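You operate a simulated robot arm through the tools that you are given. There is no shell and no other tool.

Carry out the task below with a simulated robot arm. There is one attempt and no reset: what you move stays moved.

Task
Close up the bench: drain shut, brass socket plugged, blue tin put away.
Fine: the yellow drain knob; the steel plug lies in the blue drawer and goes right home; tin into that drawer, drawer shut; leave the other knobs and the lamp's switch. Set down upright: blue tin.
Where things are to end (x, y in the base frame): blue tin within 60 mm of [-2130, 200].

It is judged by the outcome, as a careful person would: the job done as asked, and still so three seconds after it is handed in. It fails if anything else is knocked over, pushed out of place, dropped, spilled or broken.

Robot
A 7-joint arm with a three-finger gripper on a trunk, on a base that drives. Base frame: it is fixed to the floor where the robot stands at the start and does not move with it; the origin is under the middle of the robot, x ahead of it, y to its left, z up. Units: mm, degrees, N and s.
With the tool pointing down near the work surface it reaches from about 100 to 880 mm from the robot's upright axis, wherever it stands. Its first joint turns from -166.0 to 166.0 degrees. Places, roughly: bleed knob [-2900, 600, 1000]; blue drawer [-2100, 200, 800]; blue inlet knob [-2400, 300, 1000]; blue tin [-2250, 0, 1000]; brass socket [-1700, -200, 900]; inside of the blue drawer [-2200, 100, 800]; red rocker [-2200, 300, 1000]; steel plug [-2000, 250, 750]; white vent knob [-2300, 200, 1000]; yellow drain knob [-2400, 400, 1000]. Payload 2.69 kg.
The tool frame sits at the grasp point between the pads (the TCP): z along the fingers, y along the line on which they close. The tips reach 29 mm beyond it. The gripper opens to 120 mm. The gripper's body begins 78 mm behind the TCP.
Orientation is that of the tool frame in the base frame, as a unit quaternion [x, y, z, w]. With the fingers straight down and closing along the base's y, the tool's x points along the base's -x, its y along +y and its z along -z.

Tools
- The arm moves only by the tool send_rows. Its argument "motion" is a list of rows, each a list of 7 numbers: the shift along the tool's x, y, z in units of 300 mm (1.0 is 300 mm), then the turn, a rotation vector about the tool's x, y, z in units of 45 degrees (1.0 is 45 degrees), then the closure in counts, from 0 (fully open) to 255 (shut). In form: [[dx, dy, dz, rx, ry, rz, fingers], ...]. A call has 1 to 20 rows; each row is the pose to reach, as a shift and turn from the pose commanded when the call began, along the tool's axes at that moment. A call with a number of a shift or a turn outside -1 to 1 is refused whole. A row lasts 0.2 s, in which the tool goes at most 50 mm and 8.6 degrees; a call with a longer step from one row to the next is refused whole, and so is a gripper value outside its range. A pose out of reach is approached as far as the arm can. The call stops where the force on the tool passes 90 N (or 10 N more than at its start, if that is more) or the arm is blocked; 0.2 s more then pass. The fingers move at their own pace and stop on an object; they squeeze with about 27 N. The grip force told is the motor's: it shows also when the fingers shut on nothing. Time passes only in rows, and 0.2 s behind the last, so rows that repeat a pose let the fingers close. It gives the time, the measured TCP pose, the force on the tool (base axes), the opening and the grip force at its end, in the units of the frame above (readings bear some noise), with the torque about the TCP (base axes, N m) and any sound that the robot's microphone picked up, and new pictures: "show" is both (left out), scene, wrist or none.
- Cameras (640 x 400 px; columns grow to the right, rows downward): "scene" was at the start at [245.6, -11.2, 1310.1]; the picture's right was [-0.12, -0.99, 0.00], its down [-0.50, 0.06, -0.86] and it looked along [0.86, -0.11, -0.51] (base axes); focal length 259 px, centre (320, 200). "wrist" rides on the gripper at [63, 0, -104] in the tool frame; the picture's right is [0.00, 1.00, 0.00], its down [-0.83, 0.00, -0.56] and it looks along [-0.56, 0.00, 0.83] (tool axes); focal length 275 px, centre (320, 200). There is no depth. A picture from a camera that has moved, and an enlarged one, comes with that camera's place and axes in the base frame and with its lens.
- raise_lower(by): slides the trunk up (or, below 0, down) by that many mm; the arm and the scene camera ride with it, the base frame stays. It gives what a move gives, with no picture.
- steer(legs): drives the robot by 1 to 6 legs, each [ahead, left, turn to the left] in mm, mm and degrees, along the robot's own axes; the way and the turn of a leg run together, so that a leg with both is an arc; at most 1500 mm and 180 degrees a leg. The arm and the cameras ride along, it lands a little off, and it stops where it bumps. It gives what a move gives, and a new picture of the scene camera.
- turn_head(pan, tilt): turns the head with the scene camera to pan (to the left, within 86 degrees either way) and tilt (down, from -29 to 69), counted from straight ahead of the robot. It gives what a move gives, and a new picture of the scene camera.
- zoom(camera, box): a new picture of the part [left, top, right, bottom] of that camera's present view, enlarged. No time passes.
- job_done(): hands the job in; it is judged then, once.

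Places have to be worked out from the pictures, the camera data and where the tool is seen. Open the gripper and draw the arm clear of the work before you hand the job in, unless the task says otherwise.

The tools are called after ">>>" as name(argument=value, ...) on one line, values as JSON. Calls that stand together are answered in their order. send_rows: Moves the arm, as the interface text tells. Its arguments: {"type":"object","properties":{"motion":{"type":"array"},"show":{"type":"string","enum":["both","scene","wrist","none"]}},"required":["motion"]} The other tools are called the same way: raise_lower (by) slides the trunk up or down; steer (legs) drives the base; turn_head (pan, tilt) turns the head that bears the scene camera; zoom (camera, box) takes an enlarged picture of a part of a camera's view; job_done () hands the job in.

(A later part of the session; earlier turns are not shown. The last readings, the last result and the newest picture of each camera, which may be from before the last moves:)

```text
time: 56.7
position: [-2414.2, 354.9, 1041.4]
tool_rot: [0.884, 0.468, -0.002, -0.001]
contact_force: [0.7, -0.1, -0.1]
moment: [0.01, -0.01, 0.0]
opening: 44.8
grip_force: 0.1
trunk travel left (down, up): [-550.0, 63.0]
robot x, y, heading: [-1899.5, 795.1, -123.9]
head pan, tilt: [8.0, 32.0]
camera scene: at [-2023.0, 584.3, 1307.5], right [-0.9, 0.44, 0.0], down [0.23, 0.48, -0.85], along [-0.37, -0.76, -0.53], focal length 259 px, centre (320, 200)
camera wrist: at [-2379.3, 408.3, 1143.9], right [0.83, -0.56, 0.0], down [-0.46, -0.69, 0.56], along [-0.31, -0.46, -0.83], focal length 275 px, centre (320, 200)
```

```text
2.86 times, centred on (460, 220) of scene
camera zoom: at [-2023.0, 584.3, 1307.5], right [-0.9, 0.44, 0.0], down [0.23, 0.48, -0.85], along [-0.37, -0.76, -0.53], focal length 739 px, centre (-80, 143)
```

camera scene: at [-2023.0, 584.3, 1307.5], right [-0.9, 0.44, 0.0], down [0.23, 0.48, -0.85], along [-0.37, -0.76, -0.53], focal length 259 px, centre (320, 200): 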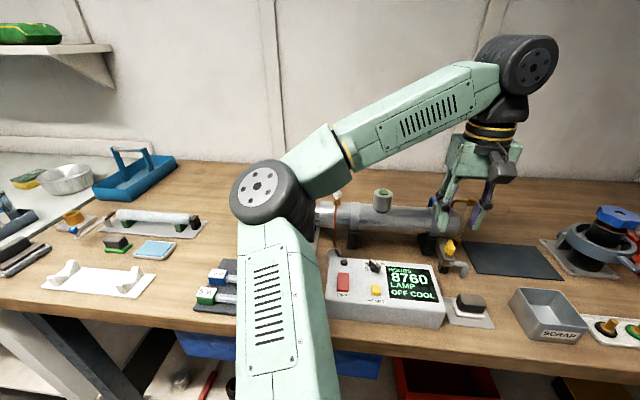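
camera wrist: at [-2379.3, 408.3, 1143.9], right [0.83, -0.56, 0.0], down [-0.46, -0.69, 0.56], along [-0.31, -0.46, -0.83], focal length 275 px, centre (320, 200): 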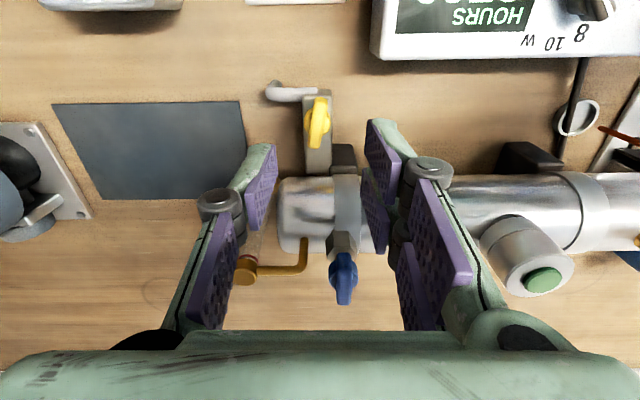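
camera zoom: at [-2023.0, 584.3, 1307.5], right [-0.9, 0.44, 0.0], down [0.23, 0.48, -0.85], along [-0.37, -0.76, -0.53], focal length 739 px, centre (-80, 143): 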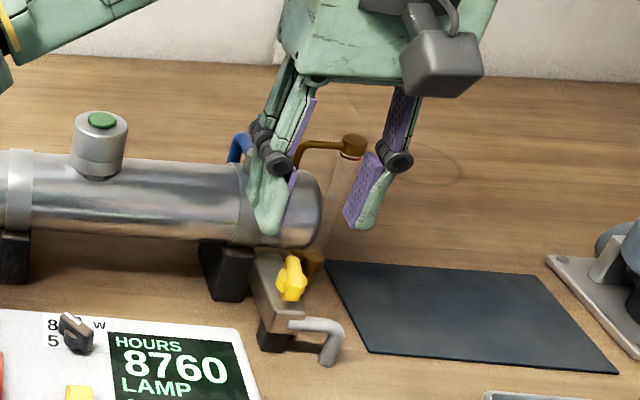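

The knob disc sits at n/u within 3 mm of the tool; the wing is turned about 8° clockwise from straight. I align to it, descend so the tips straddle the wing's upper part, and grip.

>>> send_rows(motion=[[0.008, -0.01, 0.03, 0, 0, 0.178, 160], [0.008, -0.01, 0.1, 0, 0, 0.178, 160], [0.008, -0.01, 0.168, 0, 0, 0.178, 160], [0.008, -0.01, 0.168, 0, 0, 0.178, 160]], show="both")

>>> zoom(camera="wrist", box=[240, 80, 400, 220])

>>> zoom(camera="scene", box=[380, 150, 540, 290])

```text
time: 57.7
position: [-2416.0, 358.8, 991.1]
tool_rot: [0.914, 0.406, -0.002, -0.001]
contact_force: [-0.1, -0.5, -0.4]
moment: [-0.01, 0.01, 0.01]
opening: 44.5
grip_force: 0.1
trunk travel left (down, up): [-550.0, 63.0]
robot x, y, heading: [-1897.9, 794.2, -124.3]
head pan, tilt: [8.0, 32.0]
camera scene: at [-2023.0, 584.3, 1307.5], right [-0.9, 0.44, 0.0], down [0.23, 0.48, -0.85], along [-0.37, -0.76, -0.53], focal length 259 px, centre (320, 200)
camera wrist: at [-2374.3, 407.1, 1093.7], right [0.74, -0.67, 0.0], down [-0.55, -0.62, 0.56], along [-0.37, -0.41, -0.83], focal length 275 px, centre (320, 200)
```

scene: 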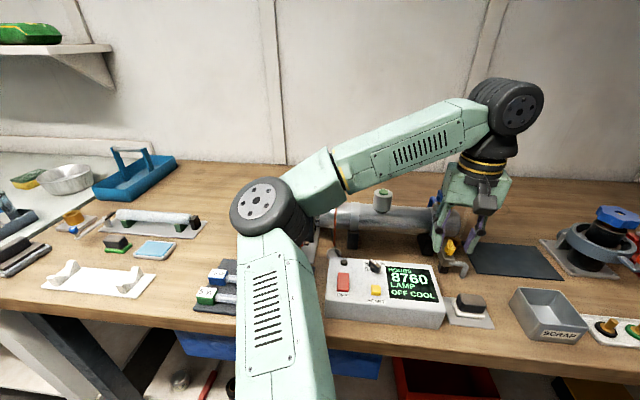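
wrist: 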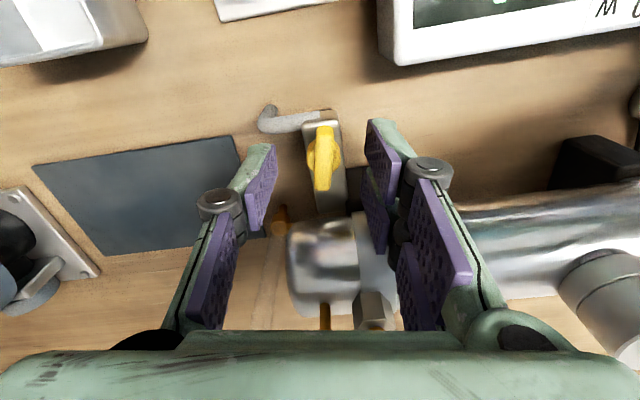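

```text
2.86 times, centred on (320, 150) of wrist
camera zoom: at [-2374.3, 407.1, 1093.7], right [0.74, -0.67, 0.0], down [-0.55, -0.62, 0.56], along [-0.37, -0.41, -0.83], focal length 786 px, centre (320, 343)
```

zoom: 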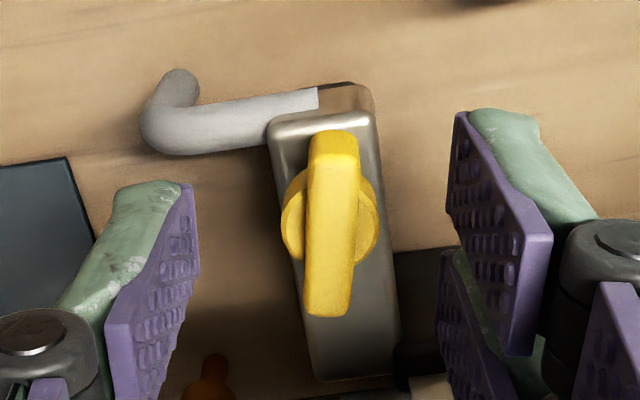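

```text
2.86 times, centred on (460, 220) of scene
camera zoom: at [-2023.0, 584.3, 1307.5], right [-0.9, 0.44, 0.0], down [0.23, 0.48, -0.85], along [-0.37, -0.76, -0.53], focal length 739 px, centre (-80, 143)
```

zoom: 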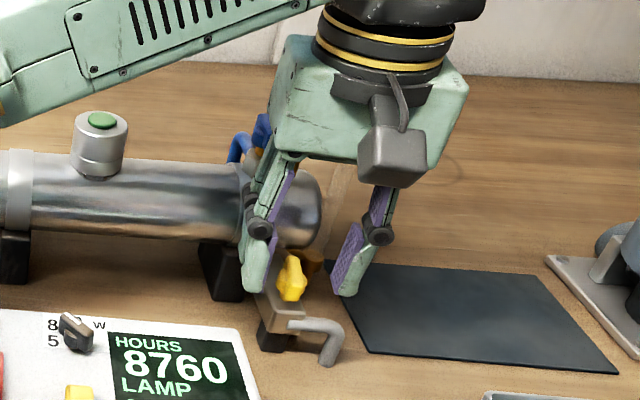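

The wing sits straight between the fingers at tip depth. I shift 2 mm left and close on it.

>>> send_rows(motion=[[0, 0.007, 0, 0, 0, 0, 160], [0, 0.007, 0, 0, 0, 0, 255], [0, 0.007, 0, 0, 0, 0, 255], [0, 0.007, 0, 0, 0, 0, 255], [0, 0.007, 0, 0, 0, 0, 255]], show="wrist")

>>> zoom(camera="wrist", box=[240, 80, 400, 220])

```text
time: 58.9
position: [-2415.0, 358.4, 990.2]
tool_rot: [0.914, 0.405, -0.001, -0.002]
contact_force: [-1.2, 1.6, -0.7]
moment: [-0.12, 0.15, 0.0]
opening: 9.0
grip_force: 33.1
trunk travel left (down, up): [-550.0, 63.0]
robot x, y, heading: [-1893.6, 795.4, -124.3]
head pan, tilt: [8.0, 32.0]
camera wrist: at [-2372.6, 406.1, 1094.1], right [0.74, -0.67, 0.0], down [-0.55, -0.62, 0.56], along [-0.38, -0.41, -0.83], focal length 275 px, centre (320, 200)
```

wrist: 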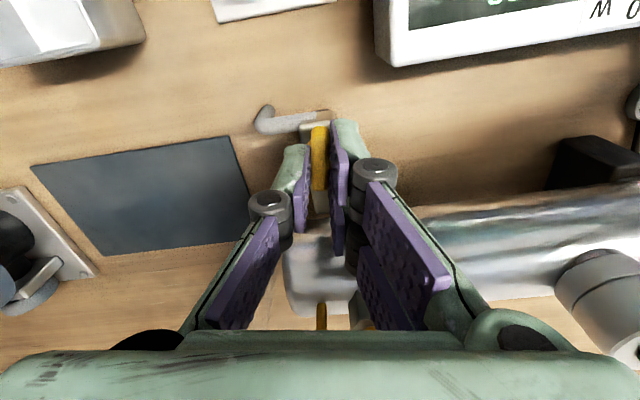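

```text
2.86 times, centred on (320, 150) of wrist
camera zoom: at [-2372.6, 406.1, 1094.1], right [0.74, -0.67, 0.0], down [-0.55, -0.62, 0.56], along [-0.38, -0.41, -0.83], focal length 786 px, centre (320, 343)
```

zoom: 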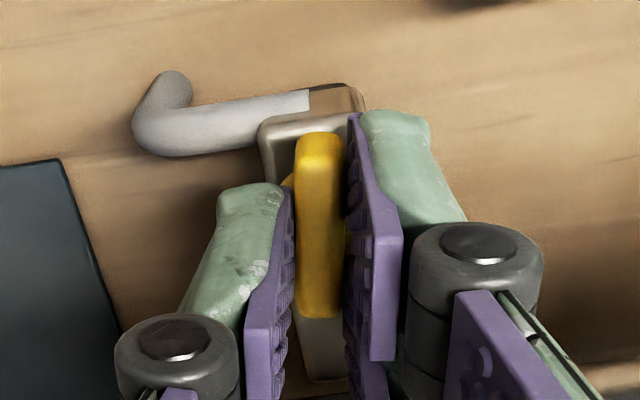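

The wing is held (9 mm). I turn it clockwise in small steps and watch the torque.

>>> send_rows(motion=[[0, 0, 0, 0, 0, 0.09, 255], [0, 0, 0, 0, 0, 0.18, 255], [0, 0, 0, 0, 0, 0.27, 255]], show="wrist")

>>> zoom(camera="wrist", box=[240, 80, 400, 220])

```text
time: 59.7
position: [-2415.4, 358.2, 991.2]
tool_rot: [0.952, 0.305, -0.001, -0.001]
contact_force: [-2.4, 3.2, -2.4]
moment: [0.42, -0.33, 0.01]
opening: 8.9
grip_force: 36.6
trunk travel left (down, up): [-550.0, 63.0]
robot x, y, heading: [-1897.3, 793.9, -124.2]
head pan, tilt: [8.0, 32.0]
camera wrist: at [-2363.7, 396.0, 1094.1], right [0.58, -0.81, 0.0], down [-0.67, -0.49, 0.56], along [-0.45, -0.32, -0.83], focal length 275 px, centre (320, 200)
```

wrist: 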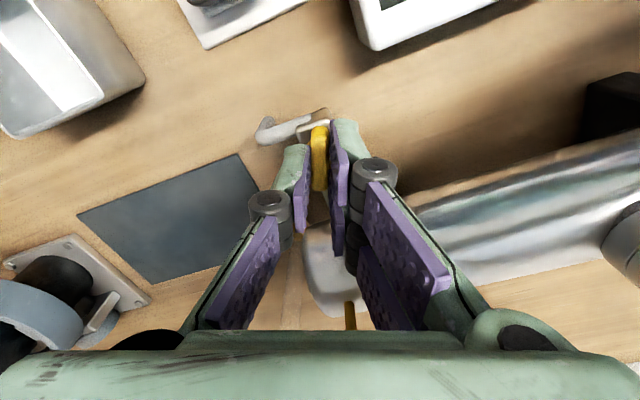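

```text
2.86 times, centred on (320, 150) of wrist
camera zoom: at [-2363.7, 396.0, 1094.1], right [0.58, -0.81, 0.0], down [-0.67, -0.49, 0.56], along [-0.45, -0.32, -0.83], focal length 786 px, centre (320, 343)
```

zoom: 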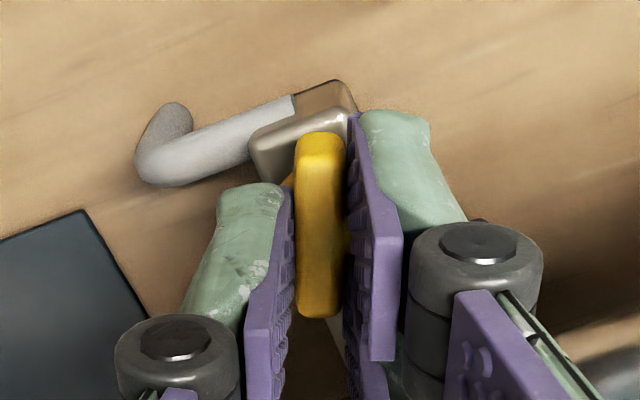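

The knob turns clockwise freely with the tool. I continue.

>>> send_rows(motion=[[0, 0, 0, 0, 0, 0.18, 255], [0, 0, 0, 0, 0, 0.36, 255], [0, 0, 0, 0, 0, 0.54, 255], [0, 0, 0, 0, 0, 0.72, 255]], show="both")

>>> zoom(camera="scene", box=[380, 150, 540, 290])

```text
time: 60.7
position: [-2415.1, 359.3, 991.2]
tool_rot: [1.0, 0.027, -0.002, -0.001]
contact_force: [-1.7, 8.6, -3.4]
moment: [0.16, 0.4, 0.01]
opening: 9.1
grip_force: 36.4
trunk travel left (down, up): [-550.0, 63.0]
robot x, y, heading: [-1893.1, 792.2, -124.0]
head pan, tilt: [8.0, 32.0]
camera scene: at [-2023.2, 584.8, 1307.5], right [-0.9, 0.44, 0.0], down [0.23, 0.47, -0.85], along [-0.37, -0.76, -0.53], focal length 259 px, centre (320, 200)
camera wrist: at [-2352.0, 363.2, 1093.9], right [0.06, -1.0, 0.0], down [-0.83, -0.05, 0.56], along [-0.56, -0.03, -0.83], focal length 275 px, centre (320, 200)
```

scene: 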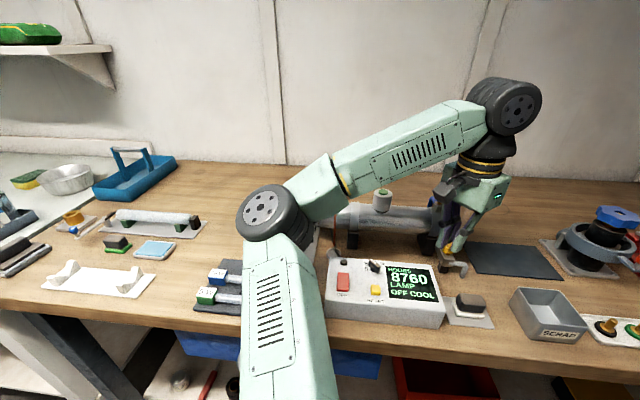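
wrist: 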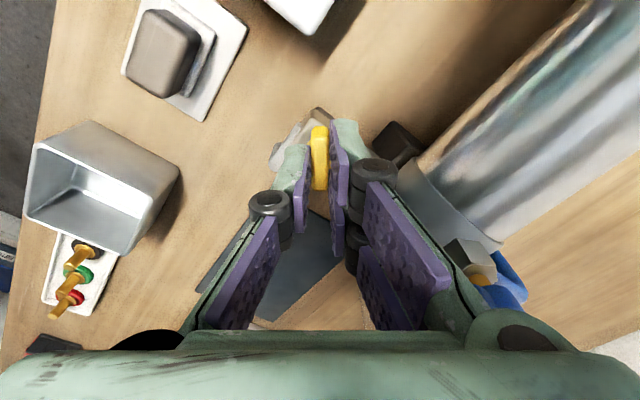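

```text
2.86 times, centred on (460, 220) of scene
camera zoom: at [-2023.2, 584.8, 1307.5], right [-0.9, 0.44, 0.0], down [0.23, 0.47, -0.85], along [-0.37, -0.76, -0.53], focal length 739 px, centre (-80, 143)
```

zoom: 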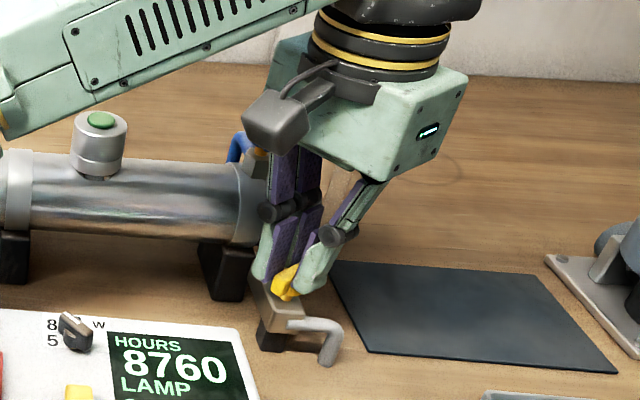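

Turned about 53° so far with little force. I go on in small steps, watching the blue knob beside the gripper body.

>>> send_rows(motion=[[0, 0, 0, 0, 0, 0.13, 255], [0, 0, 0, 0, 0, 0.27, 255]], show="both")

>>> zoom(camera="scene", box=[380, 150, 540, 290])

>>> zoom(camera="wrist", box=[400, 180, 600, 340])

```text
time: 61.3
position: [-2415.3, 358.2, 991.3]
tool_rot: [0.997, -0.079, -0.001, -0.001]
contact_force: [2.0, 13.3, -8.9]
moment: [0.45, 0.98, 0.02]
opening: 8.6
grip_force: 36.3
trunk travel left (down, up): [-550.0, 63.0]
robot x, y, heading: [-1895.4, 795.3, -124.2]
head pan, tilt: [8.0, 32.0]
camera scene: at [-2023.2, 584.8, 1307.5], right [-0.9, 0.44, 0.0], down [0.23, 0.47, -0.85], along [-0.37, -0.76, -0.53], focal length 259 px, centre (320, 200)
camera wrist: at [-2352.8, 350.0, 1094.0], right [-0.15, -0.99, 0.0], down [-0.82, 0.13, 0.56], along [-0.55, 0.09, -0.83], focal length 275 px, centre (320, 200)
```

scene: 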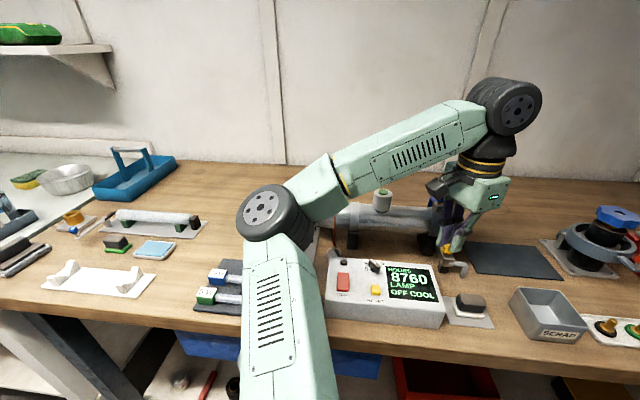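
wrist: 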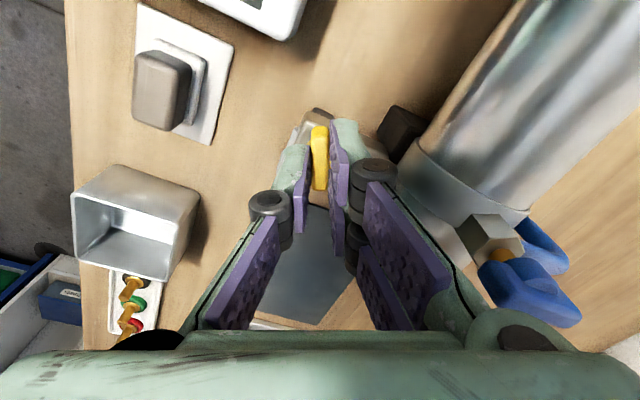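

```text
2.86 times, centred on (460, 220) of scene
camera zoom: at [-2023.2, 584.8, 1307.5], right [-0.9, 0.44, 0.0], down [0.23, 0.47, -0.85], along [-0.37, -0.76, -0.53], focal length 739 px, centre (-80, 143)
```

zoom: 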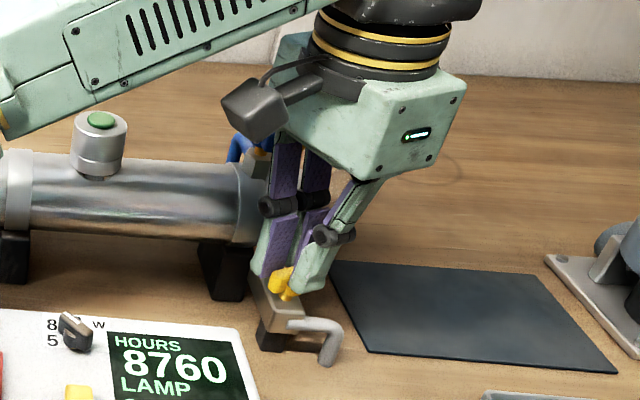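

```text
2.50 times, centred on (500, 260) of wrist
camera zoom: at [-2352.8, 350.0, 1094.0], right [-0.15, -0.99, 0.0], down [-0.82, 0.13, 0.56], along [-0.55, 0.09, -0.83], focal length 688 px, centre (-130, 50)
```

zoom: 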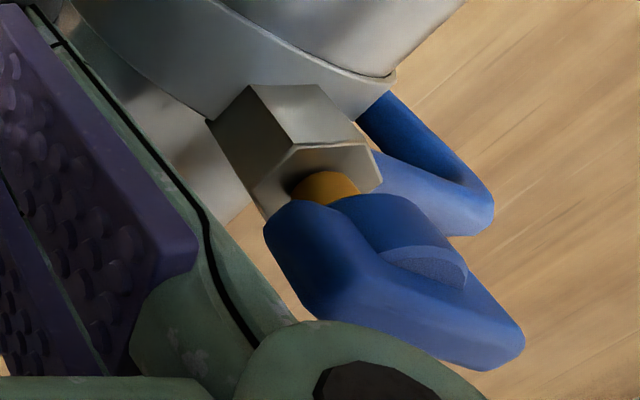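

Now ~65° turned; the side force is 13 N and the blue knob is still clear below the gripper body. Another small step.

>>> send_rows(motion=[[0, 0, 0, 0, 0, 0.13, 255], [0, 0, 0, 0, 0, 0.27, 255]], show="both")

>>> zoom(camera="scene", box=[380, 150, 540, 290])

>>> zoom(camera="wrist", box=[400, 180, 600, 340])

```text
time: 61.9
position: [-2412.7, 359.5, 990.6]
tool_rot: [0.989, -0.144, -0.01, 0.015]
contact_force: [-13.2, -24.0, -5.4]
moment: [-0.35, 0.68, 0.0]
opening: 8.9
grip_force: 36.6
out of reach, approached as far as the arm can: row 2
trunk travel left (down, up): [-550.0, 63.0]
robot x, y, heading: [-1900.1, 790.1, -124.0]
head pan, tilt: [8.0, 32.0]
stopped in row 2: the force on the tool passed its limit at 108 N (the readings are from after the stop); the commanded pose is now the measured one
camera scene: at [-2024.4, 581.6, 1306.9], right [-0.9, 0.44, 0.0], down [0.23, 0.48, -0.85], along [-0.37, -0.76, -0.53], focal length 259 px, centre (320, 200)
camera wrist: at [-2349.8, 345.4, 1090.7], right [-0.28, -0.96, 0.03], down [-0.78, 0.25, 0.57], along [-0.56, 0.13, -0.82], focal length 275 px, centre (320, 200)
```

scene: 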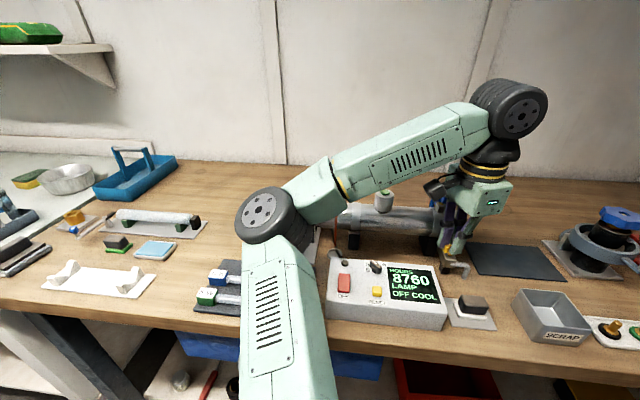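
wrist: 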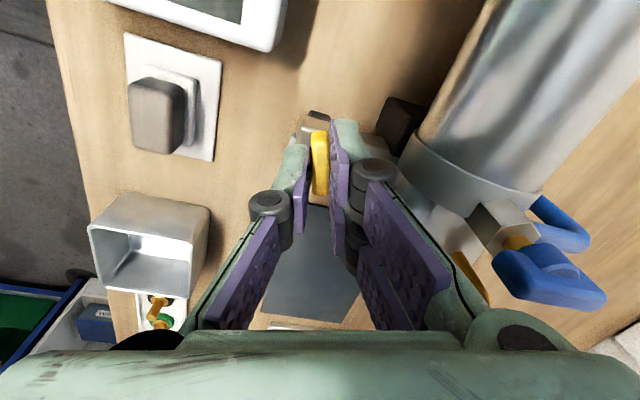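

```text
2.86 times, centred on (460, 220) of scene
camera zoom: at [-2024.4, 581.6, 1306.9], right [-0.9, 0.44, 0.0], down [0.23, 0.48, -0.85], along [-0.37, -0.76, -0.53], focal length 739 px, centre (-80, 143)
```

zoom: 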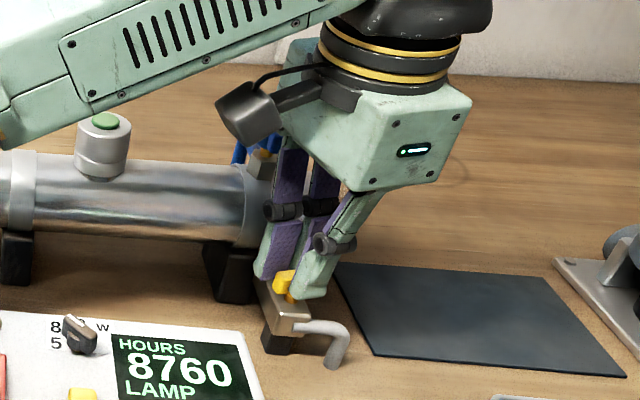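

```text
2.50 times, centred on (500, 260) of wrist
camera zoom: at [-2349.8, 345.4, 1090.7], right [-0.28, -0.96, 0.03], down [-0.78, 0.25, 0.57], along [-0.56, 0.13, -0.82], focal length 688 px, centre (-130, 50)
```

zoom: 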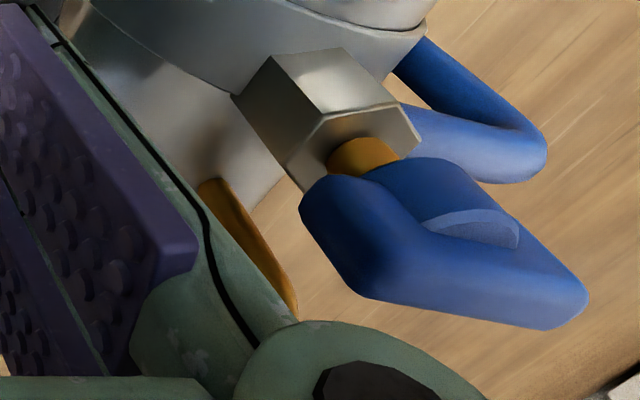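

The stop came from the wrist joint reaching its limit ("out of reach") after ~72°, not from the valve. I let go, lift straight up, and will re-grip with the tool turned half round.

>>> send_rows(motion=[[0, 0, 0, 0, 0, 0, 190], [0, 0, 0, 0, 0, 0, 190], [0, 0, -0.07, 0, 0, 0, 190], [0, 0, -0.17, 0, 0, 0, 190], [0, 0, -0.27, 0, 0, 0, 190]], show="both")

>>> zoom(camera="wrist", box=[240, 60, 480, 270])

>>> zoom(camera="scene", box=[380, 150, 540, 290])

```text
time: 63.1
position: [-2405.4, 387.0, 1061.8]
tool_rot: [0.989, -0.146, -0.011, 0.013]
contact_force: [0.5, -0.2, -0.6]
moment: [-0.02, 0.0, 0.01]
opening: 30.5
grip_force: 0.0
out of reach, approached as far as the arm can: row 3, 4, 5
trunk travel left (down, up): [-550.0, 63.0]
robot x, y, heading: [-1895.6, 790.3, -124.0]
head pan, tilt: [8.0, 32.0]
camera scene: at [-2023.0, 583.1, 1307.5], right [-0.9, 0.44, 0.0], down [0.23, 0.48, -0.85], along [-0.37, -0.76, -0.53], focal length 259 px, centre (320, 200)
camera wrist: at [-2341.9, 373.0, 1164.3], right [-0.28, -0.96, 0.03], down [-0.78, 0.25, 0.57], along [-0.56, 0.14, -0.82], focal length 275 px, centre (320, 200)
```

scene: 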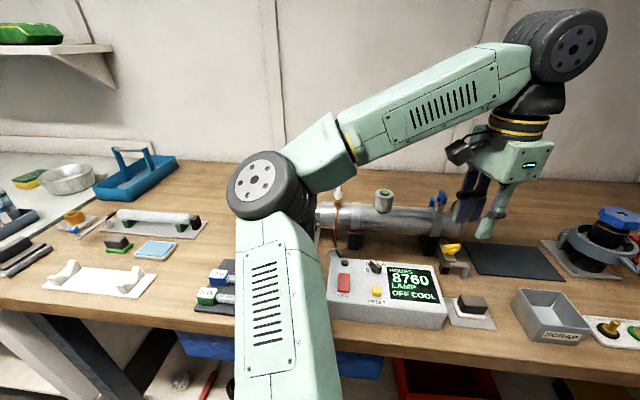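
wrist: 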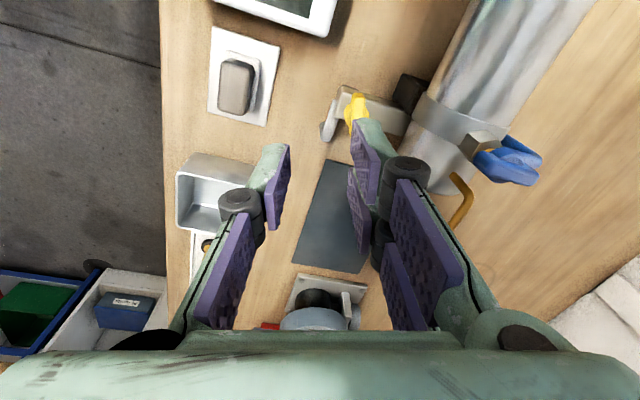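

```text
1.90 times, centred on (360, 165) of wrist
camera zoom: at [-2341.9, 373.0, 1164.3], right [-0.28, -0.96, 0.03], down [-0.78, 0.25, 0.57], along [-0.56, 0.14, -0.82], focal length 524 px, centre (244, 267)
```

zoom: 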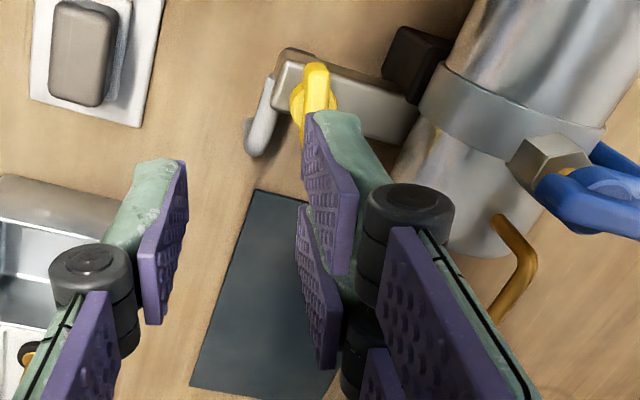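

```text
2.86 times, centred on (460, 220) of scene
camera zoom: at [-2023.0, 583.1, 1307.5], right [-0.9, 0.44, 0.0], down [0.23, 0.48, -0.85], along [-0.37, -0.76, -0.53], focal length 739 px, centre (-80, 143)
```

zoom: 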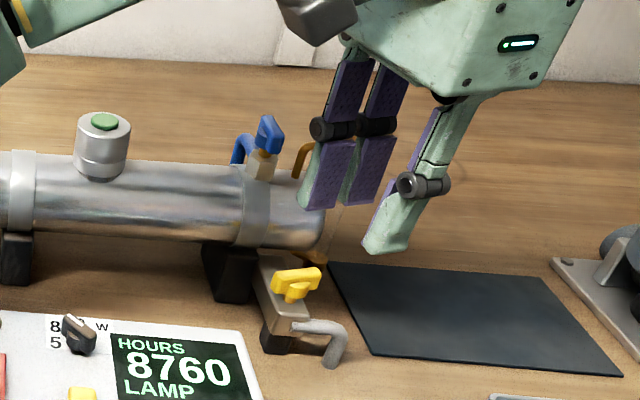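

The yellow wing now stands ~72° turned; the blue knob is unmoved. I back off up and towards the robot while turning the tool back 45°, away from the joint limit.

>>> send_rows(motion=[[0.01, -0.03, -0.04, 0.037, 0.023, -0.17, 190], [0.019, -0.065, -0.08, 0.037, 0.023, -0.34, 190], [0.019, -0.065, -0.1, 0.037, 0.023, -0.51, 190], [0.019, -0.065, -0.1, 0.037, 0.023, -0.68, 190], [0.019, -0.065, -0.1, 0.037, 0.023, -0.85, 255], [0.019, -0.065, -0.1, 0.037, 0.023, -1.0, 255]], show="wrist")

```text
time: 64.5
position: [-2391.8, 404.7, 1090.2]
tool_rot: [0.97, 0.244, -0.004, -0.003]
contact_force: [-0.3, 0.1, -0.2]
moment: [-0.03, -0.04, 0.05]
opening: 0.2
grip_force: 10.9
trunk travel left (down, up): [-550.0, 63.0]
robot x, y, heading: [-1895.9, 793.7, -124.0]
head pan, tilt: [8.0, 32.0]
camera wrist: at [-2336.0, 435.2, 1193.2], right [0.48, -0.88, -0.01], down [-0.72, -0.4, 0.56], along [-0.5, -0.26, -0.83], focal length 275 px, centre (320, 200)
```

wrist: 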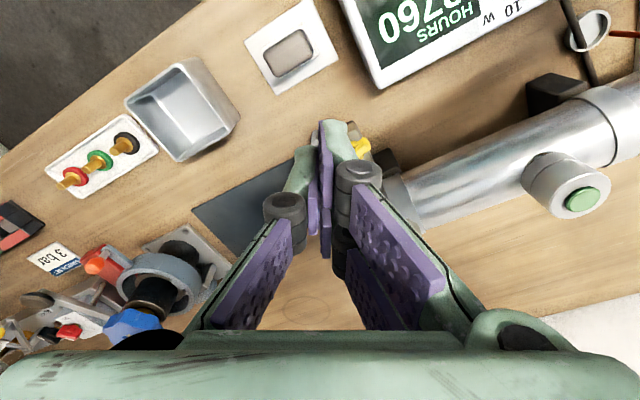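

I finish turning the tool straight again with fingers shut, poised in front-left of the knob, to push the wing's left end the last part.

>>> send_rows(motion=[[0.005, 0.02, 0.02, -0.01, 0.008, -0.18, 255], [0.01, 0.04, 0.05, -0.01, 0.008, -0.36, 255], [0.013, 0.05, 0.08, -0.01, 0.008, -0.54, 255], [0.013, 0.05, 0.1, -0.01, 0.008, -0.613, 255]], show="both")

>>> zoom(camera="wrist", box=[240, 80, 480, 290])

```text
time: 65.5
position: [-2381.3, 395.0, 1058.8]
tool_rot: [0.884, 0.467, 0.001, -0.002]
contact_force: [-0.3, -1.5, 0.6]
moment: [0.0, 0.01, -0.01]
opening: 0.0
grip_force: 27.1
trunk travel left (down, up): [-550.0, 63.0]
robot x, y, heading: [-1898.8, 792.5, -123.9]
head pan, tilt: [8.0, 32.0]
camera scene: at [-2023.1, 582.9, 1307.5], right [-0.9, 0.44, 0.0], down [0.23, 0.48, -0.85], along [-0.37, -0.76, -0.53], focal length 259 px, centre (320, 200)
camera wrist: at [-2347.0, 446.6, 1162.8], right [0.83, -0.56, 0.0], down [-0.46, -0.69, 0.55], along [-0.31, -0.46, -0.83], focal length 275 px, centre (320, 200)
```

scene: 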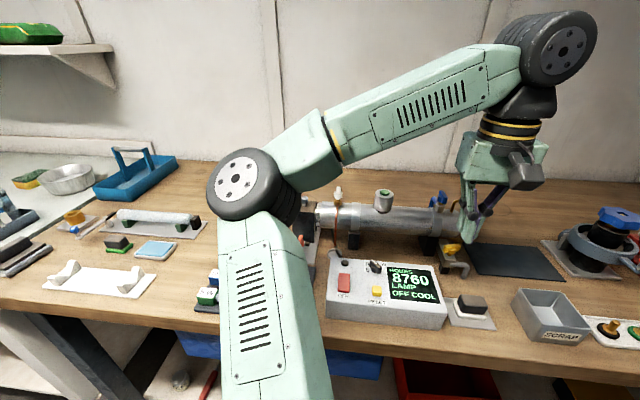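
wrist: 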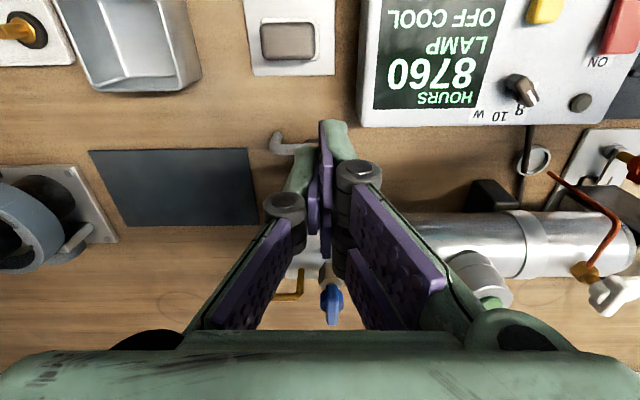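

```text
1.90 times, centred on (360, 185) of wrist
camera zoom: at [-2347.0, 446.6, 1162.8], right [0.83, -0.56, 0.0], down [-0.46, -0.69, 0.55], along [-0.31, -0.46, -0.83], focal length 524 px, centre (244, 229)
```

zoom: 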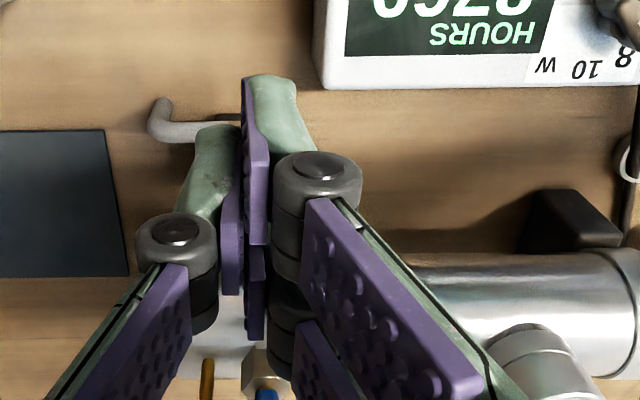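

Tool is straight at the front-left of the knob. I descend to tip height 962 and then look with the scene camera.

>>> send_rows(motion=[[0, 0, 0.08, 0, 0, 0, 255], [0, 0, 0.16, 0, 0, 0, 255], [0, 0, 0.226, 0, 0, 0, 255]], show="scene")

>>> zoom(camera="scene", box=[400, 190, 500, 290])

```text
time: 66.3
position: [-2382.4, 393.8, 993.1]
tool_rot: [0.884, 0.467, 0.001, -0.003]
contact_force: [-0.6, 1.3, 0.1]
moment: [0.0, 0.0, 0.01]
opening: 0.0
grip_force: 26.7
trunk travel left (down, up): [-550.0, 63.0]
robot x, y, heading: [-1896.0, 792.8, -124.1]
head pan, tilt: [8.0, 32.0]
camera scene: at [-2023.1, 582.8, 1307.5], right [-0.9, 0.44, 0.0], down [0.23, 0.48, -0.85], along [-0.37, -0.76, -0.53], focal length 259 px, centre (320, 200)
```

scene: 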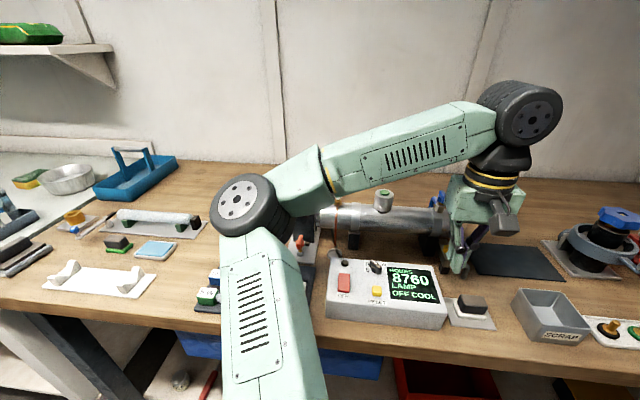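

```text
4.00 times, centred on (450, 240) of scene
camera zoom: at [-2023.1, 582.8, 1307.5], right [-0.9, 0.44, 0.0], down [0.23, 0.48, -0.85], along [-0.37, -0.76, -0.53], focal length 1035 px, centre (-200, 40)
```

zoom: 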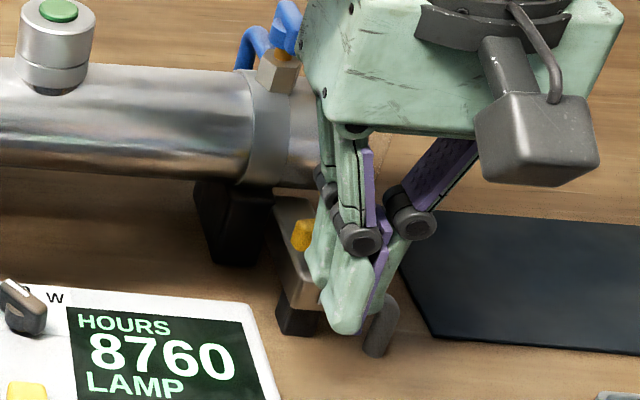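

The wing's left end is visible just beyond the fingers. I push forward in small steps and read the force.

>>> send_rows(motion=[[-0.03, 0, 0, 0, 0, 0, 255], [-0.06, 0, 0, 0, 0, 0, 255]], show="none")

>>> send_rows(motion=[[-0.015, 0, 0, 0, 0, 0, 255], [-0.03, 0, 0, 0, 0, 0, 255]], show="scene")

>>> zoom(camera="scene", box=[400, 190, 500, 290])

```text
time: 66.9
position: [-2392.9, 378.9, 993.2]
tool_rot: [0.885, 0.466, 0.001, -0.003]
contact_force: [3.1, 0.5, 0.8]
moment: [0.04, -0.02, 0.03]
opening: 0.0
grip_force: 26.6
trunk travel left (down, up): [-550.0, 63.0]
robot x, y, heading: [-1897.8, 791.9, -124.1]
head pan, tilt: [8.0, 32.0]
```

```text
time: 67.5
position: [-2393.3, 375.8, 994.1]
tool_rot: [0.886, 0.463, 0.004, -0.002]
contact_force: [29.8, 32.2, -8.5]
moment: [0.85, -0.8, 0.37]
opening: 0.2
grip_force: 26.7
trunk travel left (down, up): [-550.0, 63.0]
robot x, y, heading: [-1894.7, 791.6, -124.0]
head pan, tilt: [8.0, 32.0]
camera scene: at [-2021.0, 585.5, 1308.0], right [-0.9, 0.44, 0.0], down [0.23, 0.47, -0.85], along [-0.37, -0.76, -0.53], focal length 259 px, centre (320, 200)
```

scene: 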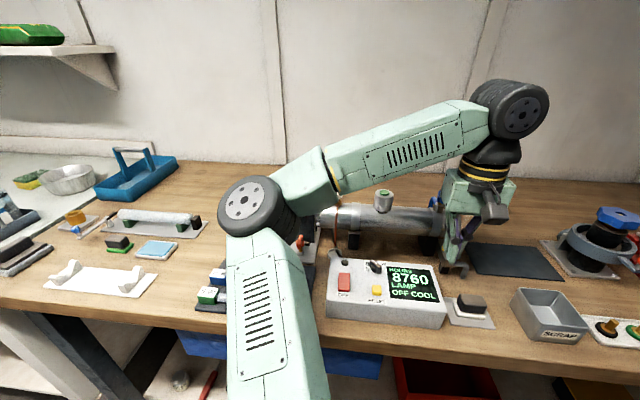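

```text
4.00 times, centred on (450, 240) of scene
camera zoom: at [-2021.0, 585.5, 1308.0], right [-0.9, 0.44, 0.0], down [0.23, 0.47, -0.85], along [-0.37, -0.76, -0.53], focal length 1035 px, centre (-200, 40)
```

zoom: 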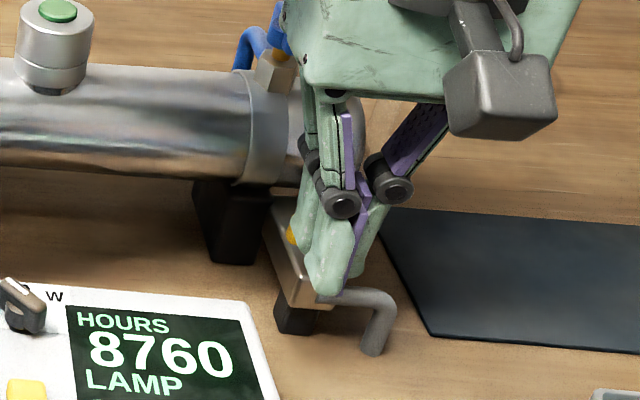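

A firm ~44 N pushes back though the wing hardly moved, so I back off and look at the knob's actual angle.

>>> send_rows(motion=[[0.05, 0, 0, 0, 0, 0, 255], [0.1, 0, 0, 0, 0, 0, 255], [0.15, 0, -0.1, 0, 0, 0, 255], [0.15, -0.1, -0.2, 0, 0, 0, 255], [0.15, -0.2, -0.3, 0, 0, 0, 160], [0.15, -0.2, -0.3, 0, 0, 0, 100], [0.15, -0.2, -0.3, 0, 0, 0, 100], [0.15, -0.2, -0.3, 0, 0, 0, 100]], show="both")

>>> zoom(camera="scene", box=[400, 190, 500, 290])

>>> zoom(camera="wrist", box=[300, 110, 420, 190])

```text
time: 69.3
position: [-2418.9, 441.2, 1084.0]
tool_rot: [0.884, 0.467, 0.001, -0.002]
contact_force: [0.1, 0.1, -0.1]
moment: [0.0, 0.03, 0.01]
opening: 70.7
grip_force: 0.1
trunk travel left (down, up): [-550.0, 63.0]
robot x, y, heading: [-1896.1, 790.9, -124.0]
head pan, tilt: [8.0, 32.0]
camera scene: at [-2023.1, 583.0, 1307.5], right [-0.9, 0.44, 0.0], down [0.23, 0.48, -0.85], along [-0.37, -0.76, -0.53], focal length 259 px, centre (320, 200)
camera wrist: at [-2384.6, 493.7, 1186.8], right [0.83, -0.56, 0.0], down [-0.47, -0.69, 0.55], along [-0.31, -0.46, -0.83], focal length 275 px, centre (320, 200)
```

scene: 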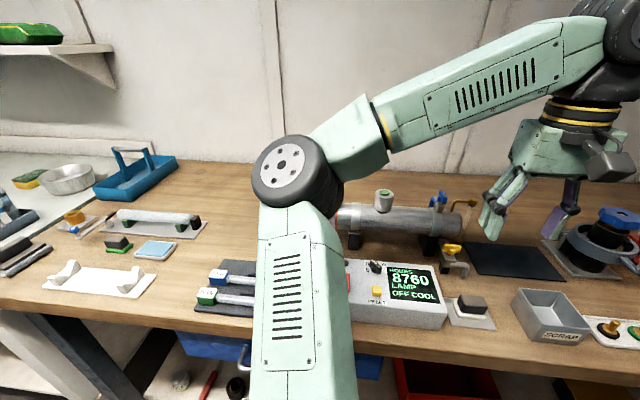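
wrist: 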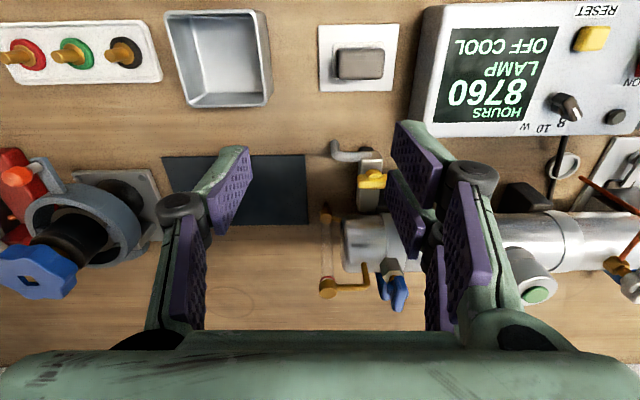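

```text
4.00 times, centred on (450, 240) of scene
camera zoom: at [-2023.1, 583.0, 1307.5], right [-0.9, 0.44, 0.0], down [0.23, 0.48, -0.85], along [-0.37, -0.76, -0.53], focal length 1035 px, centre (-200, 40)
```

zoom: 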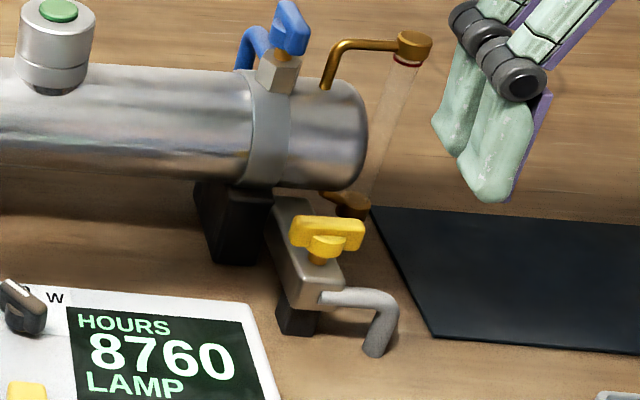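

```text
5.00 times, centred on (360, 150) of wrist
camera zoom: at [-2384.6, 493.7, 1186.8], right [0.83, -0.56, 0.0], down [-0.47, -0.69, 0.55], along [-0.31, -0.46, -0.83], focal length 1376 px, centre (120, 450)
```

zoom: 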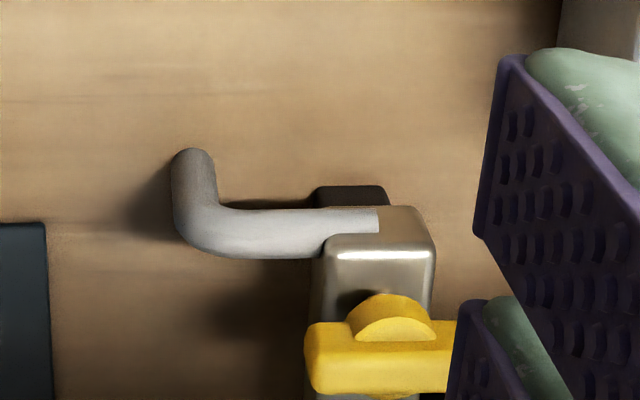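

The wing now lies fully across the valve (≈90°), and the 44 N was its end stop: drain shut. The blue knob is untouched. Next the drawer: I back the robot off 250 mm and shift left so the drawer handle is straight ahead.

>>> steer(legs=[[-250, 0, 0], [0, 110, 0]])

>>> send_rows(motion=[[0.06, 0.1, -0.02, 0, 0, 0, 0], [0.12, 0.2, -0.04, 0, 0, 0, 0], [0.18, 0.3, -0.04, 0, 0, 0, 0], [0.24, 0.4, -0.04, 0, 0, 0, 0], [0.3, 0.5, -0.04, 0, 0, 0, 0], [0.36, 0.6, -0.04, 0, 0, 0, 0], [0.42, 0.7, -0.04, 0, 0, 0, 0]], show="both")

```text
time: 72.3
position: [-2188.7, 584.1, 1084.9]
tool_rot: [0.884, 0.467, 0.001, -0.002]
contact_force: [0.3, -0.3, -0.5]
moment: [-0.03, 0.02, 0.02]
opening: 73.1
grip_force: 0.1
trunk travel left (down, up): [-550.0, 63.0]
robot x, y, heading: [-1666.6, 937.4, -124.1]
head pan, tilt: [8.0, 32.0]
camera scene: at [-1793.4, 726.8, 1307.5], right [-0.9, 0.44, 0.0], down [0.23, 0.48, -0.85], along [-0.37, -0.76, -0.53], focal length 259 px, centre (320, 200)
```

scene: 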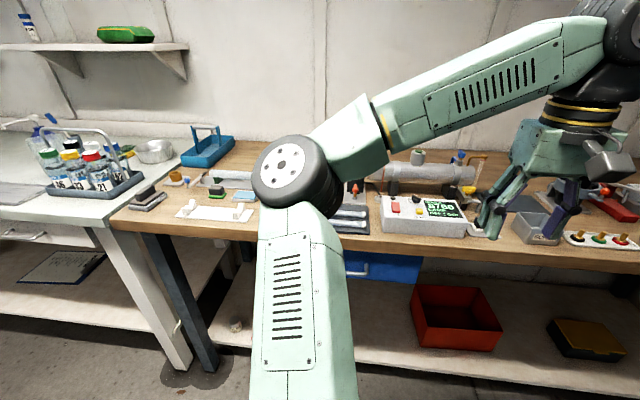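

```text
time: 73.9
position: [-1943.7, 569.0, 1095.4]
tool_rot: [0.884, 0.467, 0.001, -0.002]
contact_force: [0.4, 0.2, 0.9]
moment: [-0.02, -0.01, -0.02]
opening: 120.0
grip_force: 0.1
trunk travel left (down, up): [-550.0, 63.0]
robot x, y, heading: [-1667.0, 936.3, -124.0]
head pan, tilt: [8.0, 32.0]
camera scene: at [-1793.3, 727.1, 1307.6], right [-0.9, 0.44, 0.0], down [0.23, 0.48, -0.85], along [-0.37, -0.76, -0.53], focal length 259 px, centre (320, 200)
camera wrist: at [-1907.5, 621.4, 1198.2], right [0.83, -0.56, 0.0], down [-0.46, -0.69, 0.55], along [-0.31, -0.46, -0.83], focal length 275 px, centre (320, 200)
```

scene: 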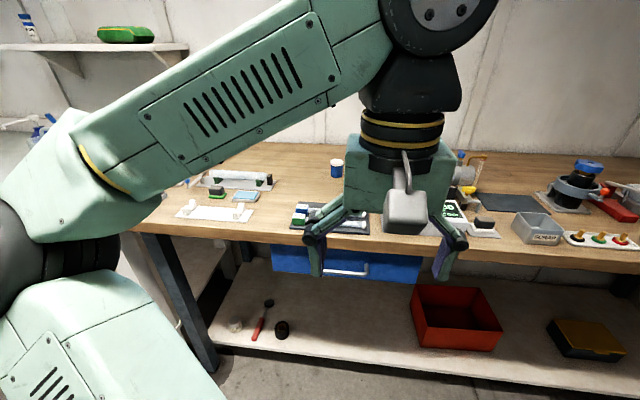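
wrist: 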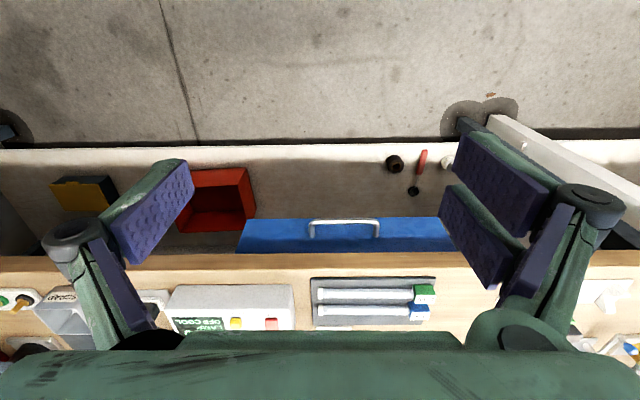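

The drawer bar is visible in the wrist view. I zoom in for its exact place and ends.

>>> zoom(camera="wrist", box=[230, 195, 460, 275])

>>> zoom(camera="scene", box=[260, 220, 440, 300])

```text
2.78 times, centred on (345, 235) of wrist
camera zoom: at [-1907.5, 621.4, 1198.2], right [0.83, -0.56, 0.0], down [-0.46, -0.69, 0.55], along [-0.31, -0.46, -0.83], focal length 766 px, centre (250, 103)
```

zoom: 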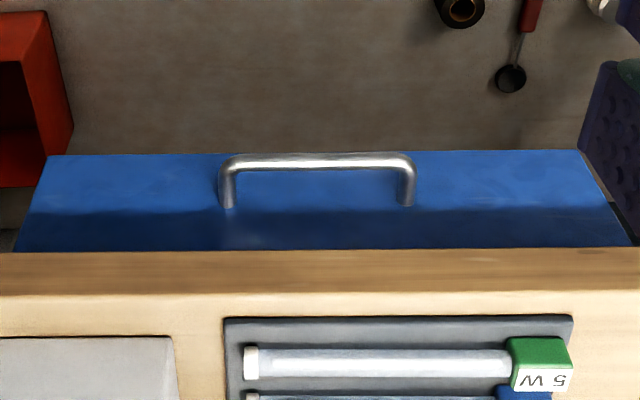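

```text
3.56 times, centred on (350, 260) of scene
camera zoom: at [-1793.3, 727.1, 1307.6], right [-0.9, 0.44, 0.0], down [0.23, 0.48, -0.85], along [-0.37, -0.76, -0.53], focal length 920 px, centre (213, -13)
```

zoom: 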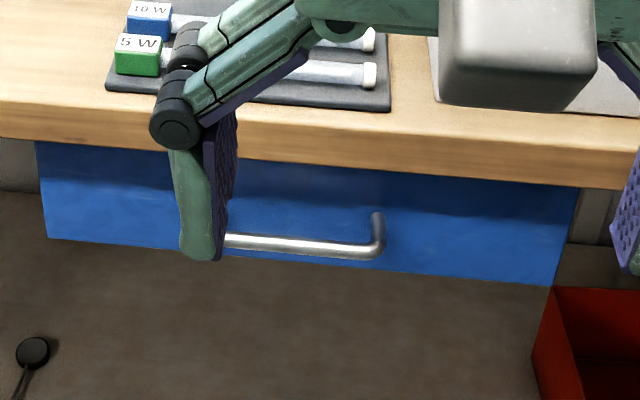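

Bar measured: n≈-857 (37 mm off the panel), z≈812, 121 mm long, centred u≈1886. I bring the tool down and pitch it to horizontal, pointing at the drawer with the fingers closing vertically, in two calls well clear of the bench.

>>> send_rows(motion=[[-0.044, 0.016, 0.081, 0.096, -0.096, -0.096, 120], [-0.087, 0.032, 0.162, 0.193, -0.193, -0.193, 120], [-0.131, 0.049, 0.244, 0.289, -0.289, -0.289, 120], [-0.175, 0.065, 0.325, 0.385, -0.385, -0.385, 120], [-0.219, 0.081, 0.406, 0.481, -0.481, -0.481, 120], [-0.262, 0.098, 0.488, 0.578, -0.578, -0.578, 120], [-0.306, 0.114, 0.569, 0.674, -0.674, -0.674, 120], [-0.35, 0.13, 0.65, 0.77, -0.77, -0.77, 120]], show="both")

```text
time: 75.7
position: [-1978.7, 413.4, 919.6]
tool_rot: [0.629, 0.662, -0.389, -0.124]
contact_force: [-0.6, -0.7, 0.1]
moment: [-0.01, 0.0, -0.01]
opening: 63.7
grip_force: 0.0
out of reach, approached as far as the arm can: row 6, 7, 8
trunk travel left (down, up): [-550.0, 63.0]
robot x, y, heading: [-1670.5, 937.8, -124.1]
head pan, tilt: [8.0, 32.0]
camera scene: at [-1793.8, 726.7, 1307.5], right [-0.9, 0.44, 0.0], down [0.23, 0.48, -0.85], along [-0.37, -0.76, -0.53], focal length 259 px, centre (320, 200)
camera wrist: at [-1921.9, 509.7, 966.7], right [0.74, -0.09, -0.67], down [0.51, -0.57, 0.64], along [-0.44, -0.82, -0.37], focal length 275 px, centre (320, 200)
```

scene: 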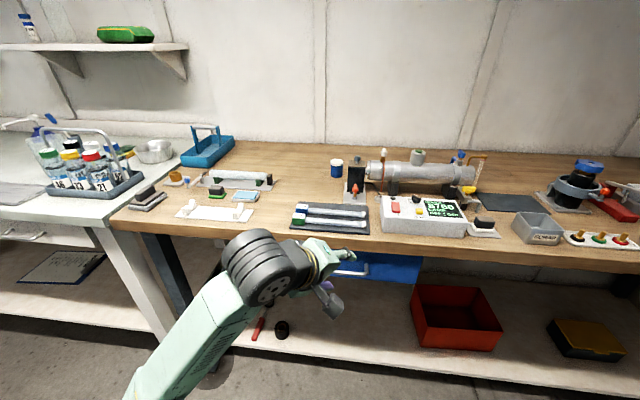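
wrist: 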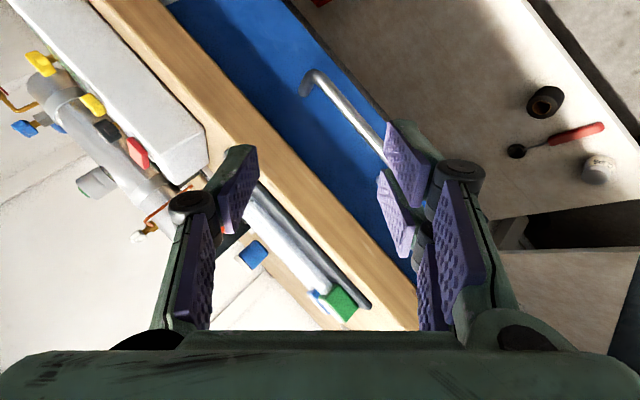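

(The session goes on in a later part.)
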